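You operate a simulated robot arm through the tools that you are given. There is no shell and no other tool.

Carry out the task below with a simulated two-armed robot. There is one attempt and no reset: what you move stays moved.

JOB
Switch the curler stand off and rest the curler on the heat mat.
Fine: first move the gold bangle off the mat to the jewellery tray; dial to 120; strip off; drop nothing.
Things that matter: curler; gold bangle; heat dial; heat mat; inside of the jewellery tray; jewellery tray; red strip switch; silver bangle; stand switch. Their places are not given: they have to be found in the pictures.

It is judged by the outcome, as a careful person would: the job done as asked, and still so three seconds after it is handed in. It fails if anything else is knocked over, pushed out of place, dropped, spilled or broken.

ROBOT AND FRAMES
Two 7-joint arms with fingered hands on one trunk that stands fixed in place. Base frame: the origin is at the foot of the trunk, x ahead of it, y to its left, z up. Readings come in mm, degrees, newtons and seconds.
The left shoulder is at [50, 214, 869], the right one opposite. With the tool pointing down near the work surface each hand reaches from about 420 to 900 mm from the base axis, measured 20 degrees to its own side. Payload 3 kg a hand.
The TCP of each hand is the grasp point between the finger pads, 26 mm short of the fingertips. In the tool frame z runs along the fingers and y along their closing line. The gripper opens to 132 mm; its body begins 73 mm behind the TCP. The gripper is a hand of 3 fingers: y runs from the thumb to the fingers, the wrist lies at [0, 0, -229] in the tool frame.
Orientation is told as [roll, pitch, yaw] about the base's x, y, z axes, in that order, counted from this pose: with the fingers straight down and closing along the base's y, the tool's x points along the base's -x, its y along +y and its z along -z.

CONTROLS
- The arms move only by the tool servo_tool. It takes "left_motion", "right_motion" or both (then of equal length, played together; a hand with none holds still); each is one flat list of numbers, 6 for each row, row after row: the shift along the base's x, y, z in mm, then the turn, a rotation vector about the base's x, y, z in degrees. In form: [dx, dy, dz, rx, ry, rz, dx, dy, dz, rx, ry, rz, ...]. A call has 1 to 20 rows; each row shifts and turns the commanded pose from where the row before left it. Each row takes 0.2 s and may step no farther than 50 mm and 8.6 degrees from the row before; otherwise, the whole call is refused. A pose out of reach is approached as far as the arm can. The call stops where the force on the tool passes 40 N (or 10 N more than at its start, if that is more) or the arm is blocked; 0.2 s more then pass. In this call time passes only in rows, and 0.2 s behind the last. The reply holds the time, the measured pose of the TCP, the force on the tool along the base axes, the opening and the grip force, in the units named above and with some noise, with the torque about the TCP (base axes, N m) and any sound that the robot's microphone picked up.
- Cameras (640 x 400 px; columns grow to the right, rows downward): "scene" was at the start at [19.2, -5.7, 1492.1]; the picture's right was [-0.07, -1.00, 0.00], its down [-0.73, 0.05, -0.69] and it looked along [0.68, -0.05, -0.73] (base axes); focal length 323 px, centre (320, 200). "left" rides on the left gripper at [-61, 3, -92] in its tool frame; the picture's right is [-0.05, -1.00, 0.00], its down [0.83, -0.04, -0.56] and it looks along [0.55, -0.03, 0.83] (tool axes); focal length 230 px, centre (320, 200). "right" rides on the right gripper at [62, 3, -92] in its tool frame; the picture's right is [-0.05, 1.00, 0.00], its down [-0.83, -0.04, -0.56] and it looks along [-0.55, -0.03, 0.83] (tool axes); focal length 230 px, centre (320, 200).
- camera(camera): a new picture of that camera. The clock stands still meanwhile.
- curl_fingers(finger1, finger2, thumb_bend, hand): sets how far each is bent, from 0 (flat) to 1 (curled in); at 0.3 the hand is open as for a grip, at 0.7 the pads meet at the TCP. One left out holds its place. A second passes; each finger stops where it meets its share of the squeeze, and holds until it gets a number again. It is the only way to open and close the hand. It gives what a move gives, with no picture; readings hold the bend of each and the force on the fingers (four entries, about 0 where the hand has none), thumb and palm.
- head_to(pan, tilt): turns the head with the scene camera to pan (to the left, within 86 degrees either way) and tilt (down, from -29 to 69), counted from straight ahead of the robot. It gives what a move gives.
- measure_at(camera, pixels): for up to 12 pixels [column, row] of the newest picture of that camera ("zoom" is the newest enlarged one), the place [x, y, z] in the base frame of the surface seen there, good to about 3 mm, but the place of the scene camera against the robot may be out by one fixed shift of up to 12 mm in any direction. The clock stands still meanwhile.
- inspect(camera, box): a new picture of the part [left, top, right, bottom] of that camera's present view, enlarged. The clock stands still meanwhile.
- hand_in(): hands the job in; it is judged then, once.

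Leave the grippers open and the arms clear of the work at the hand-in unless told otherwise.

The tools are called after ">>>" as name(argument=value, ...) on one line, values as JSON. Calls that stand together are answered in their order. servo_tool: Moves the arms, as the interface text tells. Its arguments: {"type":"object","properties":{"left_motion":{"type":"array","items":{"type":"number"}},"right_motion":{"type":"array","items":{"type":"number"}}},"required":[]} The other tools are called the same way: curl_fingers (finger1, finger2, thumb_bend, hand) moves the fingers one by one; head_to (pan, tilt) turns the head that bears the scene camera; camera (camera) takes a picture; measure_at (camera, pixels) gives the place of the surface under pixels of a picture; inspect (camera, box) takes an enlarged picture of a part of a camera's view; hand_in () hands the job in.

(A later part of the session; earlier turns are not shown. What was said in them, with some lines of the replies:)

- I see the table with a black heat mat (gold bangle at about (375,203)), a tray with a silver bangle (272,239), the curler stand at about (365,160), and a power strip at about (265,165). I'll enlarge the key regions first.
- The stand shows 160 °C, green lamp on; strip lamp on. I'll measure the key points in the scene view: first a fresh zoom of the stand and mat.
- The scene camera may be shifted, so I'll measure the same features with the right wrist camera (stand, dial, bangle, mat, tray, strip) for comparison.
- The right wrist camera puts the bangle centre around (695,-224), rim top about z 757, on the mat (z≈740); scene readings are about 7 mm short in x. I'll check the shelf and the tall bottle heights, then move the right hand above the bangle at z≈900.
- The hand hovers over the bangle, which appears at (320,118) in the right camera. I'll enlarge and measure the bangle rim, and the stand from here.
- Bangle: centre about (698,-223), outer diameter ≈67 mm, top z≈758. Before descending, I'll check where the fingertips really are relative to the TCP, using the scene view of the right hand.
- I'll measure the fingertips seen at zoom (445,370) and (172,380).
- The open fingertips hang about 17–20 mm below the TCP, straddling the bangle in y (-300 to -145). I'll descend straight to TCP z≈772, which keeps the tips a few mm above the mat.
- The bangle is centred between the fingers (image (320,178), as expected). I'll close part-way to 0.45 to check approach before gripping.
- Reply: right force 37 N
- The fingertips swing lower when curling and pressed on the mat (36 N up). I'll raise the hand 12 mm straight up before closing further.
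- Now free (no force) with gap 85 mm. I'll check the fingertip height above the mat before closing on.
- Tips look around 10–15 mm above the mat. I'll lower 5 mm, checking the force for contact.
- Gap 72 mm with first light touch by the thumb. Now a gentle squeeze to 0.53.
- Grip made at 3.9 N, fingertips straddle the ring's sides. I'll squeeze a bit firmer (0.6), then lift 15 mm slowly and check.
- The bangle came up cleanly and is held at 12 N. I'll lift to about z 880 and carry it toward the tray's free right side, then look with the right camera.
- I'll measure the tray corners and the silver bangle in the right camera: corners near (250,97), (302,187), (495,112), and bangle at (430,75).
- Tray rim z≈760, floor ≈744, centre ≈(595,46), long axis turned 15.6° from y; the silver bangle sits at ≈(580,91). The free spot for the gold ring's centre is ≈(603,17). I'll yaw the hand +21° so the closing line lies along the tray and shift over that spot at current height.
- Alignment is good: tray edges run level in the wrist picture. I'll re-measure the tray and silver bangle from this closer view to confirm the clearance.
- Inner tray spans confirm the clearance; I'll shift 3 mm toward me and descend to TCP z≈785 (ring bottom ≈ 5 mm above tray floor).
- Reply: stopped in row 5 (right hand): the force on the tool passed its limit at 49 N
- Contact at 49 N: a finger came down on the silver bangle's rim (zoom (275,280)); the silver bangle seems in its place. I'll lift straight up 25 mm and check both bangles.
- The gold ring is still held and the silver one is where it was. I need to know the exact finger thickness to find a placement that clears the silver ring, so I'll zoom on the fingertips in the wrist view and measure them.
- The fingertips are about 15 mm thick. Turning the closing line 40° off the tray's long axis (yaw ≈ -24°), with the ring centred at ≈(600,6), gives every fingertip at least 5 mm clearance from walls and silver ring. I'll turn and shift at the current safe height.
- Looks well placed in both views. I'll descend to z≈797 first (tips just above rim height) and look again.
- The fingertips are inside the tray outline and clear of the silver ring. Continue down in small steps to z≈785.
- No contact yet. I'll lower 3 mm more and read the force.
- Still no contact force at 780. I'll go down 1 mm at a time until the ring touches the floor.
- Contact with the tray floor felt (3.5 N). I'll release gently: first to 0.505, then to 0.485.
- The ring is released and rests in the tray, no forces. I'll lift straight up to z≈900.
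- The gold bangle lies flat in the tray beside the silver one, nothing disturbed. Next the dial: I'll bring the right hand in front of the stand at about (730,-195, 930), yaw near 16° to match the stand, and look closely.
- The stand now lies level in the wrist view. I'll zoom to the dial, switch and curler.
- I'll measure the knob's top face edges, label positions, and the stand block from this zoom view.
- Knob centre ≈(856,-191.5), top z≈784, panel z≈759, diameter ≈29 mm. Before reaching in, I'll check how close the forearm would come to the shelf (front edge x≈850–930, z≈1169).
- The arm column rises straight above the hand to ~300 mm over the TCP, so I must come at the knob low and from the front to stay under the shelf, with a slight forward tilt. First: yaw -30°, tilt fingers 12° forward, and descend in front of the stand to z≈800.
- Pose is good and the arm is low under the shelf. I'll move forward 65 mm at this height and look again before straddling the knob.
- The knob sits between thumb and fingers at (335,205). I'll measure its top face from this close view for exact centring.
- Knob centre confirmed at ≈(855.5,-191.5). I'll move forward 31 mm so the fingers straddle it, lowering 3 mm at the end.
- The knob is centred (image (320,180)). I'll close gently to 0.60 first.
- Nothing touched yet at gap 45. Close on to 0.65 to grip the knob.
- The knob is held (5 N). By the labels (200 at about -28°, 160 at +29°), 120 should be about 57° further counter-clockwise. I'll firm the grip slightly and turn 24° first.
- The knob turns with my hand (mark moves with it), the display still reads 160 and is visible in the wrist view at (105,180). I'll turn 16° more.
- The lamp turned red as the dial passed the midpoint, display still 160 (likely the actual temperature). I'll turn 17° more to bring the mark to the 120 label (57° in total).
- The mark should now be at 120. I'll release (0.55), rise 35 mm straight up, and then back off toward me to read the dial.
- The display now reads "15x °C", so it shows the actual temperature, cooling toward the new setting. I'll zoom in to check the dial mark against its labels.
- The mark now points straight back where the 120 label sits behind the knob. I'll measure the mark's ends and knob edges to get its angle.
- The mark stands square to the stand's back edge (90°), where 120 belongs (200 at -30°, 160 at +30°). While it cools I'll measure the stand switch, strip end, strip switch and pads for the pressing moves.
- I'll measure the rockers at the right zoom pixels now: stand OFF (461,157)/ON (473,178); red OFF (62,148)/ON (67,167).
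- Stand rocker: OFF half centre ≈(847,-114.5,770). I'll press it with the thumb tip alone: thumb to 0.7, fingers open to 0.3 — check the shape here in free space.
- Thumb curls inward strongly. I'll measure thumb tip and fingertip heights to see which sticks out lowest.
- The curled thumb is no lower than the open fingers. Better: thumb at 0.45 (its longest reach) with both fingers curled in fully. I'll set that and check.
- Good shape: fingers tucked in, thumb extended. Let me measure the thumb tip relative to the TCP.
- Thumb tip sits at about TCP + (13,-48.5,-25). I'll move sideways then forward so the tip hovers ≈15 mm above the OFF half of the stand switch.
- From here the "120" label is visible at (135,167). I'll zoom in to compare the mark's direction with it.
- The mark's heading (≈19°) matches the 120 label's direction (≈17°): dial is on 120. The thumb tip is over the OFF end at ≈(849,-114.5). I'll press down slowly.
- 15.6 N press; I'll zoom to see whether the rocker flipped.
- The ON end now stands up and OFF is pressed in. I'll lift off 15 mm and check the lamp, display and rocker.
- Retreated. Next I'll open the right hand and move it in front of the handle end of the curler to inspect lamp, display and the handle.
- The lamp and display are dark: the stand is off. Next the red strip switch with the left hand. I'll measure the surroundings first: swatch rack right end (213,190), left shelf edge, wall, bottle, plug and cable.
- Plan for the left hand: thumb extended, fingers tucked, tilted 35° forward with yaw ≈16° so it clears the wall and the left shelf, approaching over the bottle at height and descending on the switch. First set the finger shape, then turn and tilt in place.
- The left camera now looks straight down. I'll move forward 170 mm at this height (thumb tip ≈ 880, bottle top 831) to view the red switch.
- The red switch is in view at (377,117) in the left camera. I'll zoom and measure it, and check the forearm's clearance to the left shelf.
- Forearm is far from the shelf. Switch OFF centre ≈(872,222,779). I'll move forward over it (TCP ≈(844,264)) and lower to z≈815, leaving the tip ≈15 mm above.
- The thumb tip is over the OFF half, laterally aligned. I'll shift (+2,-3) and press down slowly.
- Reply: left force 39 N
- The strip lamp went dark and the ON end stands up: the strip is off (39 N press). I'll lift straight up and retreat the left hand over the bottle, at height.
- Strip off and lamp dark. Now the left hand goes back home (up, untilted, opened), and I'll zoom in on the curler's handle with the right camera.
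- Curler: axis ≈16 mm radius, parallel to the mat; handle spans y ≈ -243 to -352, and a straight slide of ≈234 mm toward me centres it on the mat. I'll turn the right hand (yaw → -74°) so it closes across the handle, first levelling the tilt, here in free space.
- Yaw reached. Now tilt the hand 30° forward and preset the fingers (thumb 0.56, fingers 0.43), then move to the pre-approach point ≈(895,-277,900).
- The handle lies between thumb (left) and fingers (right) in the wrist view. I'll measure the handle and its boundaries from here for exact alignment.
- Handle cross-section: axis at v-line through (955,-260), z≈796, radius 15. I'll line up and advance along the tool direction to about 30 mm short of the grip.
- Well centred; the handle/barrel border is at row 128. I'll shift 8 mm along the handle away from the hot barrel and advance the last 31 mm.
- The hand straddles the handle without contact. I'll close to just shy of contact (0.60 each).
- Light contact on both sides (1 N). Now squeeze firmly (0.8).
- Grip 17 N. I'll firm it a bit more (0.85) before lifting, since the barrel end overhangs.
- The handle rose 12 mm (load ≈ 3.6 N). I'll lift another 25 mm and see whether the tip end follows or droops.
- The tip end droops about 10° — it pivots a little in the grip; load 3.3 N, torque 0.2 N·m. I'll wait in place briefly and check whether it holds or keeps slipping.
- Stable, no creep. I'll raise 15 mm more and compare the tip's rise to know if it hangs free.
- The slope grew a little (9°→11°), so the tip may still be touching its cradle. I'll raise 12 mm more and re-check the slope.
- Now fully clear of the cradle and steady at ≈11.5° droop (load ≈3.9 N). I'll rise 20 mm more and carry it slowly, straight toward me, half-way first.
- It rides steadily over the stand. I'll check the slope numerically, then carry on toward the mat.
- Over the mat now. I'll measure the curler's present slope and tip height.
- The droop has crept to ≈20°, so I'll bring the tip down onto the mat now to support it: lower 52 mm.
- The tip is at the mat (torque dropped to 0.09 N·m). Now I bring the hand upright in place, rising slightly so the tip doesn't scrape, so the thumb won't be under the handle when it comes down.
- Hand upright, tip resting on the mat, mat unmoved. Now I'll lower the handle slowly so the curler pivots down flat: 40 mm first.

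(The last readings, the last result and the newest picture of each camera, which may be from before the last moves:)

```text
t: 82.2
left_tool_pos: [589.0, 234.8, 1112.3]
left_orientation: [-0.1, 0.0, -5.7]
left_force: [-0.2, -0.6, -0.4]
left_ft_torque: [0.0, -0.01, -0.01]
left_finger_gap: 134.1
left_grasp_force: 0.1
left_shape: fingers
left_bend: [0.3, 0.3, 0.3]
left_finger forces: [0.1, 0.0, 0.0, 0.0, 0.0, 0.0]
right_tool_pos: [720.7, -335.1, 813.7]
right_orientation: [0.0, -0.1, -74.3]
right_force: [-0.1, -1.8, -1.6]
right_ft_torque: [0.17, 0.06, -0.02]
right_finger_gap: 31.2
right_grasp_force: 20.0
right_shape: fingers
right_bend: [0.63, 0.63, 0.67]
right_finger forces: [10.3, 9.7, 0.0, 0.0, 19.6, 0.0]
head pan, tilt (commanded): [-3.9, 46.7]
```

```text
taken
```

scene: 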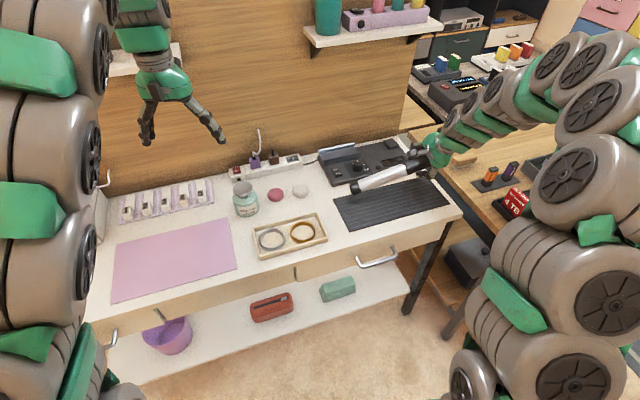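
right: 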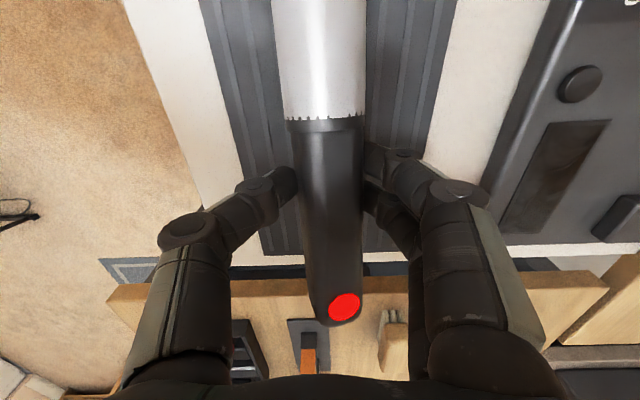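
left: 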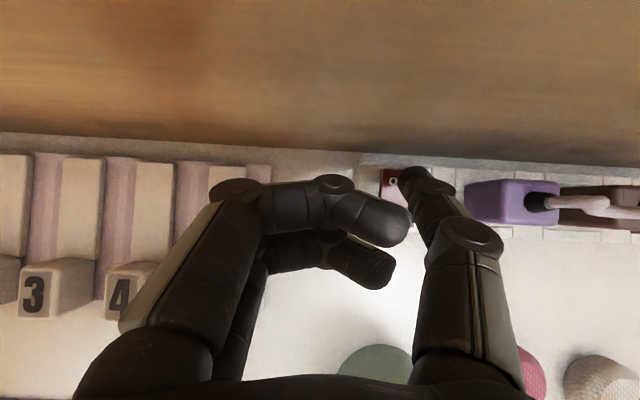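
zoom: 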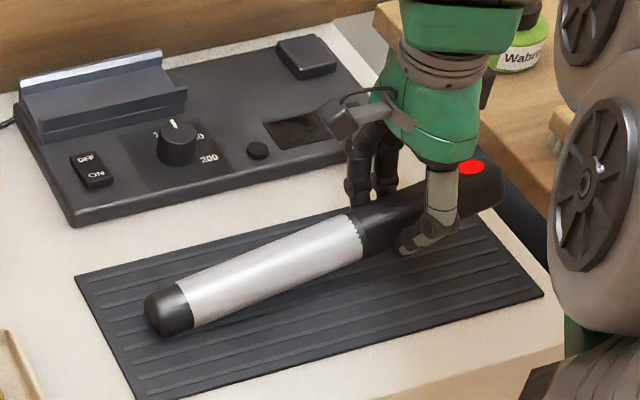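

The curler is pivoting down nicely, well inside the mat. Lower 28 mm more.

>>> servo_tool(right_motion=[0, 0, -6, 0, 0, 0, 0, 0, -6, 0, 0, 0, 0, 0, -6, 0, 0, 0, 0, 0, -5, 0, 0, 0, 0, 0, -5, 0, 0, 0])

>>> inspect(camera="scene", box=[330, 130, 458, 230])

>>> camera(camera="right")

```text
t: 83.4
left_tool_pos: [590.0, 233.3, 1114.0]
left_orientation: [0.0, 0.1, -5.6]
left_force: [-0.5, 0.9, 0.9]
left_ft_torque: [0.0, -0.01, -0.01]
left_finger_gap: 133.9
left_grasp_force: 0.1
left_shape: fingers
left_bend: [0.3, 0.3, 0.3]
left_finger forces: [0.0, 0.0, 0.1, 0.0, 0.0, 0.0]
right_tool_pos: [721.3, -336.0, 786.5]
right_orientation: [0.1, 0.0, -74.3]
right_force: [-0.5, -2.0, -1.0]
right_ft_torque: [0.25, 0.06, 0.05]
right_finger_gap: 30.6
right_grasp_force: 19.6
right_shape: fingers
right_bend: [0.64, 0.62, 0.67]
right_finger forces: [9.9, 10.1, 0.1, 0.0, 19.8, 0.0]
head pan, tilt (commanded): [-3.9, 46.7]
```

```text
4.00 times, centred on (394, 180) of scene
```

zoom: 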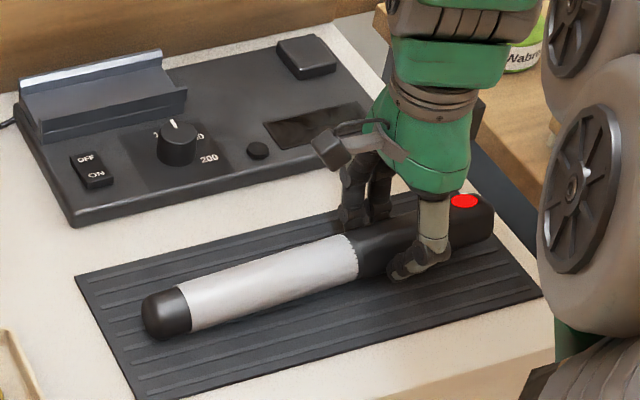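

```text
taken
```

right: 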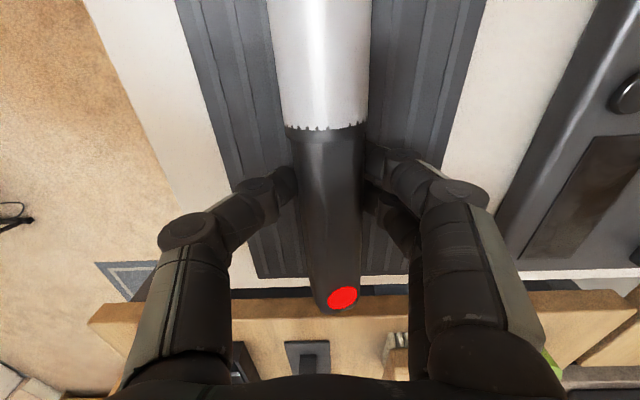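

Nearly down. I'll measure where both curler ends lie relative to the mat edges before the last few mm.

>>> measure_at(camera="zoom", pixels=[[150, 310], [165, 295], [355, 240], [463, 200], [490, 205], [76, 272], [541, 295], [136, 397], [180, 295], [485, 190]])

>>> measure_at(camera="right", pixels=[[342, 298], [340, 310], [328, 128], [260, 276], [400, 272], [248, 262], [330, 150], [325, 60]])

```text
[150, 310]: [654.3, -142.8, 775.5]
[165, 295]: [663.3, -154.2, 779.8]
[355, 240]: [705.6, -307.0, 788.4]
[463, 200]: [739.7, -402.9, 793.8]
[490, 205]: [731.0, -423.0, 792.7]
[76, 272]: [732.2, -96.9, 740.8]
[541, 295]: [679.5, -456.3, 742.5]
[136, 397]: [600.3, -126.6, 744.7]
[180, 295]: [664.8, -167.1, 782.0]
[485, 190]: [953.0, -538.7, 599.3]
```

```text
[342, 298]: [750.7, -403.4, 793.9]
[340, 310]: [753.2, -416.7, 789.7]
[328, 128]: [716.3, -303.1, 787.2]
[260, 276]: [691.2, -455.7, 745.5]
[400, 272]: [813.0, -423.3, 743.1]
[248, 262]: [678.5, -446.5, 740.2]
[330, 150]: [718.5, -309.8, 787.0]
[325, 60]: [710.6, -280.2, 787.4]
```

Both ends sit ≈18–25 mm inside the mat edges. I'll lower the last ~12 mm in small steps.

>>> servo_tool(right_motion=[0, 0, -3, 0, 0, 0, 0, 0, -3, 0, 0, 0, 0, 0, -2, 0, 0, 0])

>>> servo_tool(right_motion=[0, 0, -2, 0, 0, 0])

>>> inspect(camera="scene", box=[330, 130, 458, 230])

```text
t: 84.2
left_tool_pos: [589.7, 233.1, 1113.6]
left_orientation: [0.0, 0.0, -5.6]
left_force: [-0.1, 0.4, -0.4]
left_ft_torque: [-0.01, 0.01, 0.02]
left_finger_gap: 133.7
left_grasp_force: 0.0
left_shape: fingers
left_bend: [0.3, 0.3, 0.3]
left_finger forces: [0.0, 0.1, 0.0, 0.1, 0.0, 0.1]
right_tool_pos: [721.3, -336.3, 778.4]
right_orientation: [0.0, -0.1, -74.4]
right_force: [-2.0, -2.0, 10.5]
right_ft_torque: [0.18, -0.09, 0.13]
right_finger_gap: 29.9
right_grasp_force: 21.8
right_shape: fingers
right_bend: [0.66, 0.64, 0.67]
right_finger forces: [9.4, 9.8, 0.0, 0.0, 24.0, 0.1]
head pan, tilt (commanded): [-3.9, 46.7]
```

```text
t: 84.6
left_tool_pos: [588.9, 233.6, 1114.2]
left_orientation: [-0.1, 0.0, -5.6]
left_force: [0.1, 0.0, 0.1]
left_ft_torque: [0.01, 0.02, 0.03]
left_finger_gap: 134.0
left_grasp_force: 0.0
left_shape: fingers
left_bend: [0.3, 0.3, 0.3]
left_finger forces: [0.1, 0.1, 0.0, 0.0, 0.0, 0.1]
right_tool_pos: [720.3, -337.5, 777.3]
right_orientation: [0.1, 0.0, -74.3]
right_force: [-4.5, -2.8, 14.3]
right_ft_torque: [0.11, -0.07, 0.06]
right_finger_gap: 29.5
right_grasp_force: 23.3
right_shape: fingers
right_bend: [0.67, 0.66, 0.67]
right_finger forces: [9.2, 10.1, 0.0, 0.0, 26.7, 0.1]
head pan, tilt (commanded): [-3.9, 46.7]
```

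```text
4.00 times, centred on (394, 180) of scene
```

zoom: 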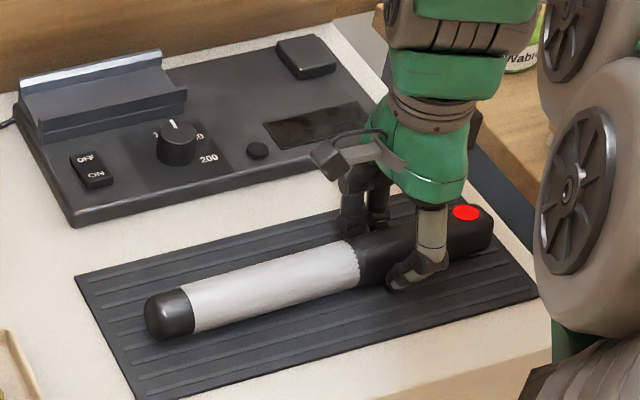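

Contact force 14 N. I'll measure the curler's top along its length to see whether the handle is fully down or a fingertip touched first.

>>> measure_at(camera="zoom", pixels=[[170, 297], [230, 280], [300, 258], [350, 243], [380, 235], [465, 212], [480, 215], [400, 275]])

>>> camera(camera="right")

>>> measure_at(camera="right", pixels=[[330, 150], [330, 200], [335, 250], [342, 290], [325, 60], [322, 20], [328, 125], [335, 270]])

```text
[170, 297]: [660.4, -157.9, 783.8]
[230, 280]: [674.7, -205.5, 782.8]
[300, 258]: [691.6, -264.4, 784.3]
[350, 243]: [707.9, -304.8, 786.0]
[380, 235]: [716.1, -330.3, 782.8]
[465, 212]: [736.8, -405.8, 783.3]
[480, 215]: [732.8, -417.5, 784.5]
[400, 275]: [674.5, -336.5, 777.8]
```

```text
taken
```

right: 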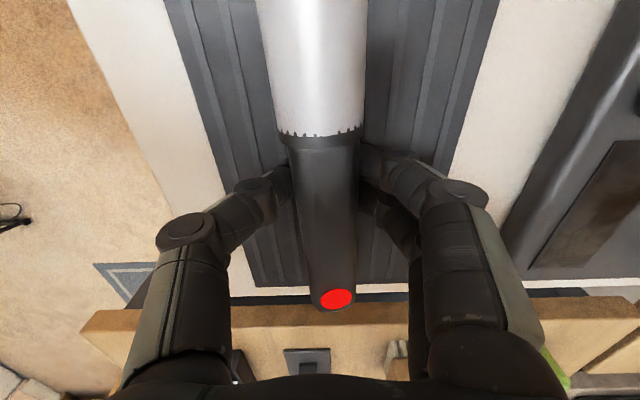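

```text
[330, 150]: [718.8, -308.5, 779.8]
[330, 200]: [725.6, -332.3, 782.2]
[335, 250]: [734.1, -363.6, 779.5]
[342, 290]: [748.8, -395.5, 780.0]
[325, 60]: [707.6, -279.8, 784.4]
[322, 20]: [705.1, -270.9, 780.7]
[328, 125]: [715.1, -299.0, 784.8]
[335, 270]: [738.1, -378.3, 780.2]
```

The curler's top is level along its whole length (≈782), lying flat on the mat. I'll relieve the downward press by 2 mm, then open in two gentle stages.

>>> servo_tool(right_motion=[0, 0, 2, 0, 0, 0])

>>> curl_fingers(hand="right", finger1=0.64, finger2=0.64, thumb_bend=0.65)

>>> camera(camera="right")

```text
t: 85.0
left_tool_pos: [590.1, 234.4, 1113.8]
left_orientation: [0.0, 0.0, -5.6]
left_force: [0.0, 1.1, 0.3]
left_ft_torque: [0.01, -0.03, -0.05]
left_finger_gap: 134.1
left_grasp_force: 0.1
left_shape: fingers
left_bend: [0.3, 0.3, 0.3]
left_finger forces: [0.1, 0.0, 0.0, 0.0, 0.0, 0.1]
right_tool_pos: [721.4, -336.4, 778.3]
right_orientation: [0.0, 0.0, -74.3]
right_force: [-1.7, -4.7, 5.6]
right_ft_torque: [0.03, -0.03, 0.04]
right_finger_gap: 30.0
right_grasp_force: 21.6
right_shape: fingers
right_bend: [0.67, 0.65, 0.67]
right_finger forces: [9.4, 10.3, 0.0, 0.0, 23.7, 0.0]
head pan, tilt (commanded): [-3.9, 46.7]
```

```text
t: 86.0
left_tool_pos: [589.4, 232.9, 1114.7]
left_orientation: [0.1, 0.1, -5.6]
left_force: [-0.4, -0.5, 0.3]
left_ft_torque: [0.02, -0.01, -0.02]
left_finger_gap: 134.1
left_grasp_force: 0.1
left_shape: fingers
left_bend: [0.3, 0.3, 0.3]
left_finger forces: [0.0, 0.0, 0.0, 0.0, 0.0, 0.1]
right_tool_pos: [721.3, -337.0, 778.0]
right_orientation: [0.1, 0.0, -74.2]
right_force: [-0.2, -0.9, 0.6]
right_ft_torque: [-0.02, -0.04, 0.0]
right_finger_gap: 31.6
right_grasp_force: 4.3
right_shape: fingers
right_bend: [0.62, 0.62, 0.63]
right_finger forces: [2.2, 2.2, 0.0, 0.0, 4.8, 0.1]
head pan, tilt (commanded): [-3.9, 46.7]
```

```text
taken
```

right: 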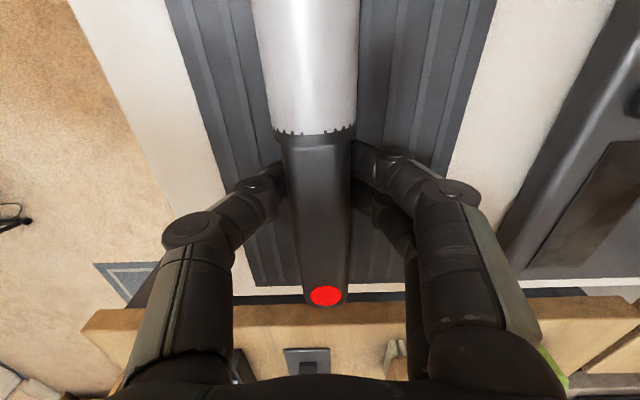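

Grip down to 4 N with the curler steady. Open further: 0.60, then 0.52.

>>> curl_fingers(hand="right", finger1=0.595, finger2=0.595, thumb_bend=0.6)

>>> camera(camera="right")

```text
t: 87.0
left_tool_pos: [590.2, 233.6, 1112.4]
left_orientation: [0.1, 0.1, -5.6]
left_force: [0.2, 0.7, -0.7]
left_ft_torque: [0.0, -0.01, 0.02]
left_finger_gap: 134.0
left_grasp_force: 0.1
left_shape: fingers
left_bend: [0.3, 0.3, 0.3]
left_finger forces: [0.1, 0.0, 0.0, 0.0, 0.0, 0.0]
right_tool_pos: [720.7, -336.7, 779.1]
right_orientation: [0.1, -0.1, -74.3]
right_force: [-0.2, 0.4, -0.9]
right_ft_torque: [0.01, -0.01, -0.04]
right_finger_gap: 36.8
right_grasp_force: 0.1
right_shape: fingers
right_bend: [0.59, 0.59, 0.6]
right_finger forces: [0.1, 0.1, 0.1, 0.0, 0.4, 0.1]
head pan, tilt (commanded): [-3.9, 46.7]
```

```text
taken
```

right: 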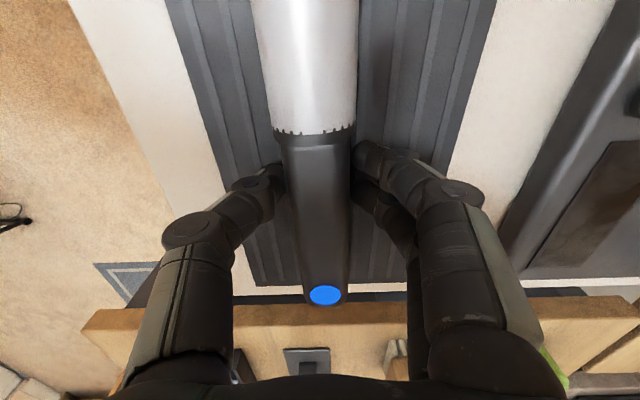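

The handle's indicator turned blue, apparently because it's cool and at rest. I'll open wider and check the curler stays put.

>>> curl_fingers(hand="right", finger1=0.5, finger2=0.5, thumb_bend=0.5)

>>> camera(camera="right")

>>> inspect(camera="scene", box=[330, 130, 458, 230])

```text
t: 88.0
left_tool_pos: [589.7, 233.6, 1113.3]
left_orientation: [0.0, 0.1, -5.6]
left_force: [-0.3, 0.1, -0.3]
left_ft_torque: [0.01, 0.01, -0.03]
left_finger_gap: 133.6
left_grasp_force: 0.1
left_shape: fingers
left_bend: [0.3, 0.3, 0.3]
left_finger forces: [0.0, 0.1, 0.0, 0.0, 0.0, 0.0]
right_tool_pos: [720.6, -335.1, 777.0]
right_orientation: [0.0, 0.1, -74.4]
right_force: [-0.5, -0.7, 0.4]
right_ft_torque: [-0.01, -0.02, 0.0]
right_finger_gap: 67.1
right_grasp_force: 0.1
right_shape: fingers
right_bend: [0.5, 0.5, 0.5]
right_finger forces: [0.0, 0.1, 0.1, 0.0, 0.1, 0.1]
head pan, tilt (commanded): [-3.9, 46.7]
```

```text
taken
```

right: 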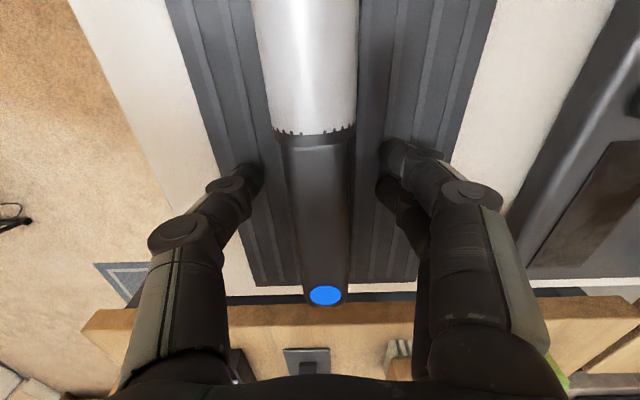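

```text
4.00 times, centred on (394, 180) of scene
```

zoom: 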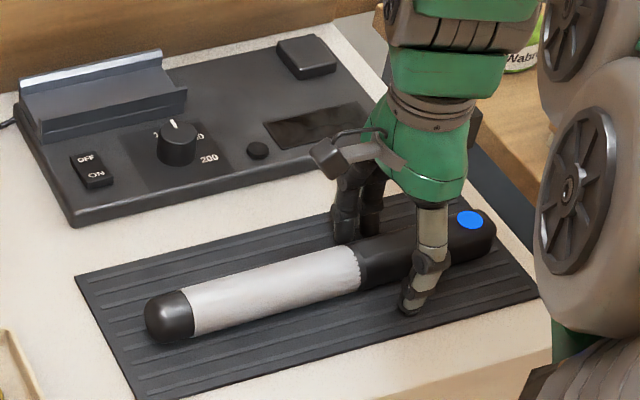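

The curler rests still with clear gaps on both sides. I'll lift the hand straight up and then back away toward its start position.

>>> servo_tool(right_motion=[0, 0, 6, 0, 0, 0, 0, 0, 12, 0, 0, 0, 0, 0, 20, 0, 0, 0, 0, 0, 30, 0, 0, 0, 0, 0, 40, 0, 0, 0, 0, 0, 40, 0, 0, 0, -20, 0, 40, 0, 0, 8, -25, 0, 40, 0, 0, 8, -25, 0, 30, 0, 0, 8, -25, 0, 30, 0, 0, 8, -25, 0, 20, 0, 0, 8, -20, 0, 10, 0, 0, 8, -20, 0, 0, 0, 0, 8, -10, 0, 0, 0, 0, 8])

>>> curl_fingers(hand="right", finger1=0.3, finger2=0.3, thumb_bend=0.3)

>>> camera(camera="scene")

>>> inspect(camera="scene", box=[220, 130, 470, 270])

```text
t: 91.0
left_tool_pos: [589.6, 233.9, 1114.6]
left_orientation: [0.0, 0.1, -5.7]
left_force: [0.3, 0.7, 0.2]
left_ft_torque: [0.02, -0.02, 0.01]
left_finger_gap: 133.9
left_grasp_force: 0.0
left_shape: fingers
left_bend: [0.3, 0.3, 0.3]
left_finger forces: [0.1, 0.0, 0.0, 0.0, 0.0, 0.0]
right_tool_pos: [551.6, -333.6, 1096.0]
right_orientation: [0.0, -0.1, -10.2]
right_force: [-1.0, -0.1, 0.0]
right_ft_torque: [0.0, 0.01, 0.01]
right_finger_gap: 67.4
right_grasp_force: 0.1
right_shape: fingers
right_bend: [0.5, 0.5, 0.5]
right_finger forces: [0.0, 0.0, 0.1, 0.0, 0.1, 0.1]
head pan, tilt (commanded): [-3.9, 46.7]
```

```text
t: 92.0
left_tool_pos: [589.1, 234.2, 1113.9]
left_orientation: [0.0, 0.0, -5.6]
left_force: [0.6, -0.8, -0.1]
left_ft_torque: [0.03, -0.05, 0.0]
left_finger_gap: 133.8
left_grasp_force: 0.3
left_shape: fingers
left_bend: [0.3, 0.3, 0.3]
left_finger forces: [0.0, 0.0, 0.1, 0.0, 0.0, 0.1]
right_tool_pos: [550.4, -335.6, 1095.7]
right_orientation: [0.1, 0.1, -10.4]
right_force: [-0.1, -0.2, 0.3]
right_ft_torque: [0.02, -0.04, -0.02]
right_finger_gap: 133.9
right_grasp_force: 0.1
right_shape: fingers
right_bend: [0.3, 0.3, 0.3]
right_finger forces: [0.1, 0.0, 0.0, 0.1, 0.0, 0.1]
head pan, tilt (commanded): [-3.9, 46.7]
```

```text
taken
```

scene: 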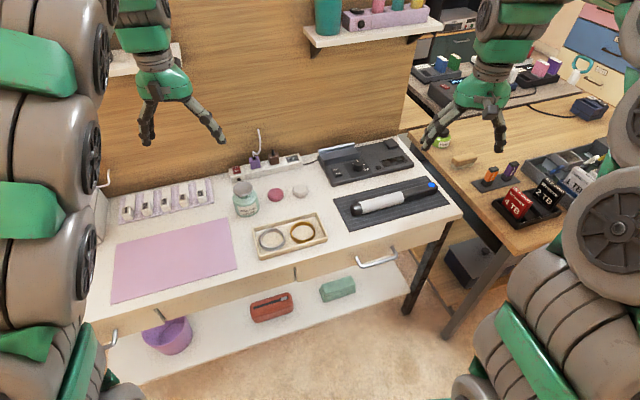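

```text
2.56 times, centred on (345, 200) of scene
```

zoom: 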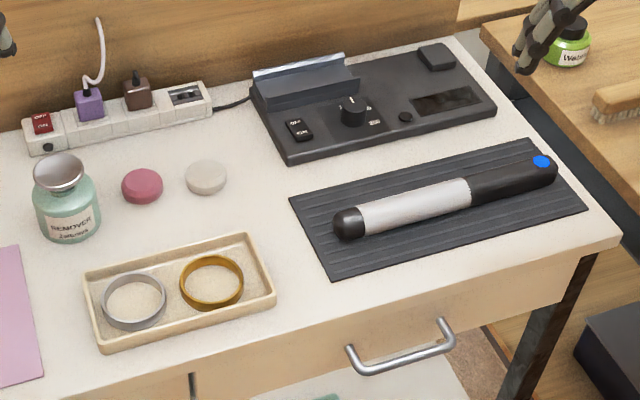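

Everything looks in place: bangles in the tray, curler on the mat, lamps dark. Final close look at the dial, stand switch and red switch.

>>> inspect(camera="scene", box=[315, 140, 395, 190])

>>> inspect(camera="scene", box=[222, 145, 312, 200])

>>> inspect(camera="right", box=[260, 130, 480, 300])

```text
8.00 times, centred on (355, 165) of scene
```

zoom: 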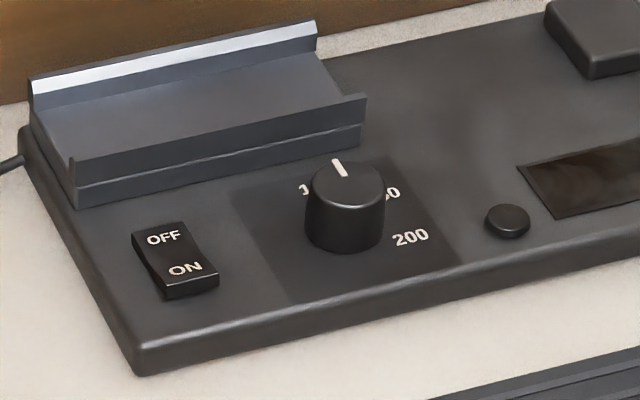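

```text
7.11 times, centred on (267, 172) of scene
```

zoom: 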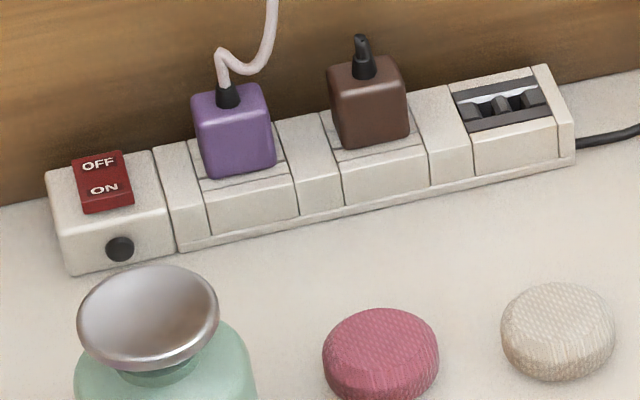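

```text
2.35 times, centred on (370, 215) of right
```

zoom: 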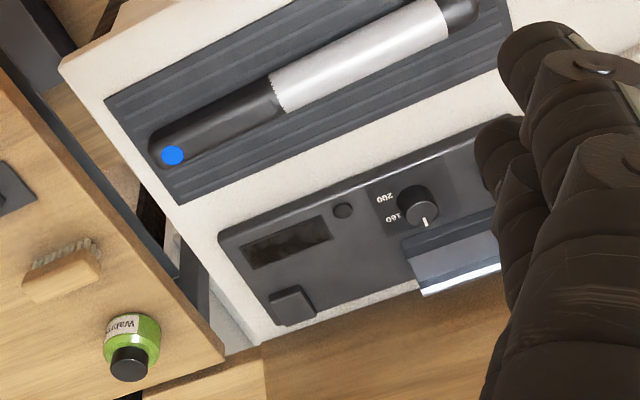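

Final state confirmed:
- The dial mark is on 120.
- The stand rocker is at OFF, with its display and lamp dark.
- The red strip switch is at OFF, with its lamp dark.
- The gold bangle is in the tray beside the silver one.
- The curler lies flat and still on the mat.
- Both hands are open and clear.

Handing in.

>>> hand_in()

```text
The job is handed in.
```

The job is done and handed in; I haven't seen the judge's result.

- **Gold bangle:** I moved it off the mat first, into the jewellery tray beside the silver bangle. On the first try a finger pressed the silver bangle's rim at about 49 N. I lifted and re-angled the hand; the silver bangle shifted by 1 mm at most.
- **Dial:** it points at 120. The stand was cooling from 160 °C when I switched it off, so I never saw the display reach 120. I set the dial by its mark and label.
- **Stand and strip:** both switches are at OFF. The stand's lamp and display and the strip's lamp are all dark.
- **Curler:** it lies flat on the heat mat, at least 18 mm inside each end of the mat. It drooped up to about 25° in the grip on the way over, so I set its tip down first and lowered the handle after it.

Nothing was dropped or knocked over. Both hands are open and clear of the table.
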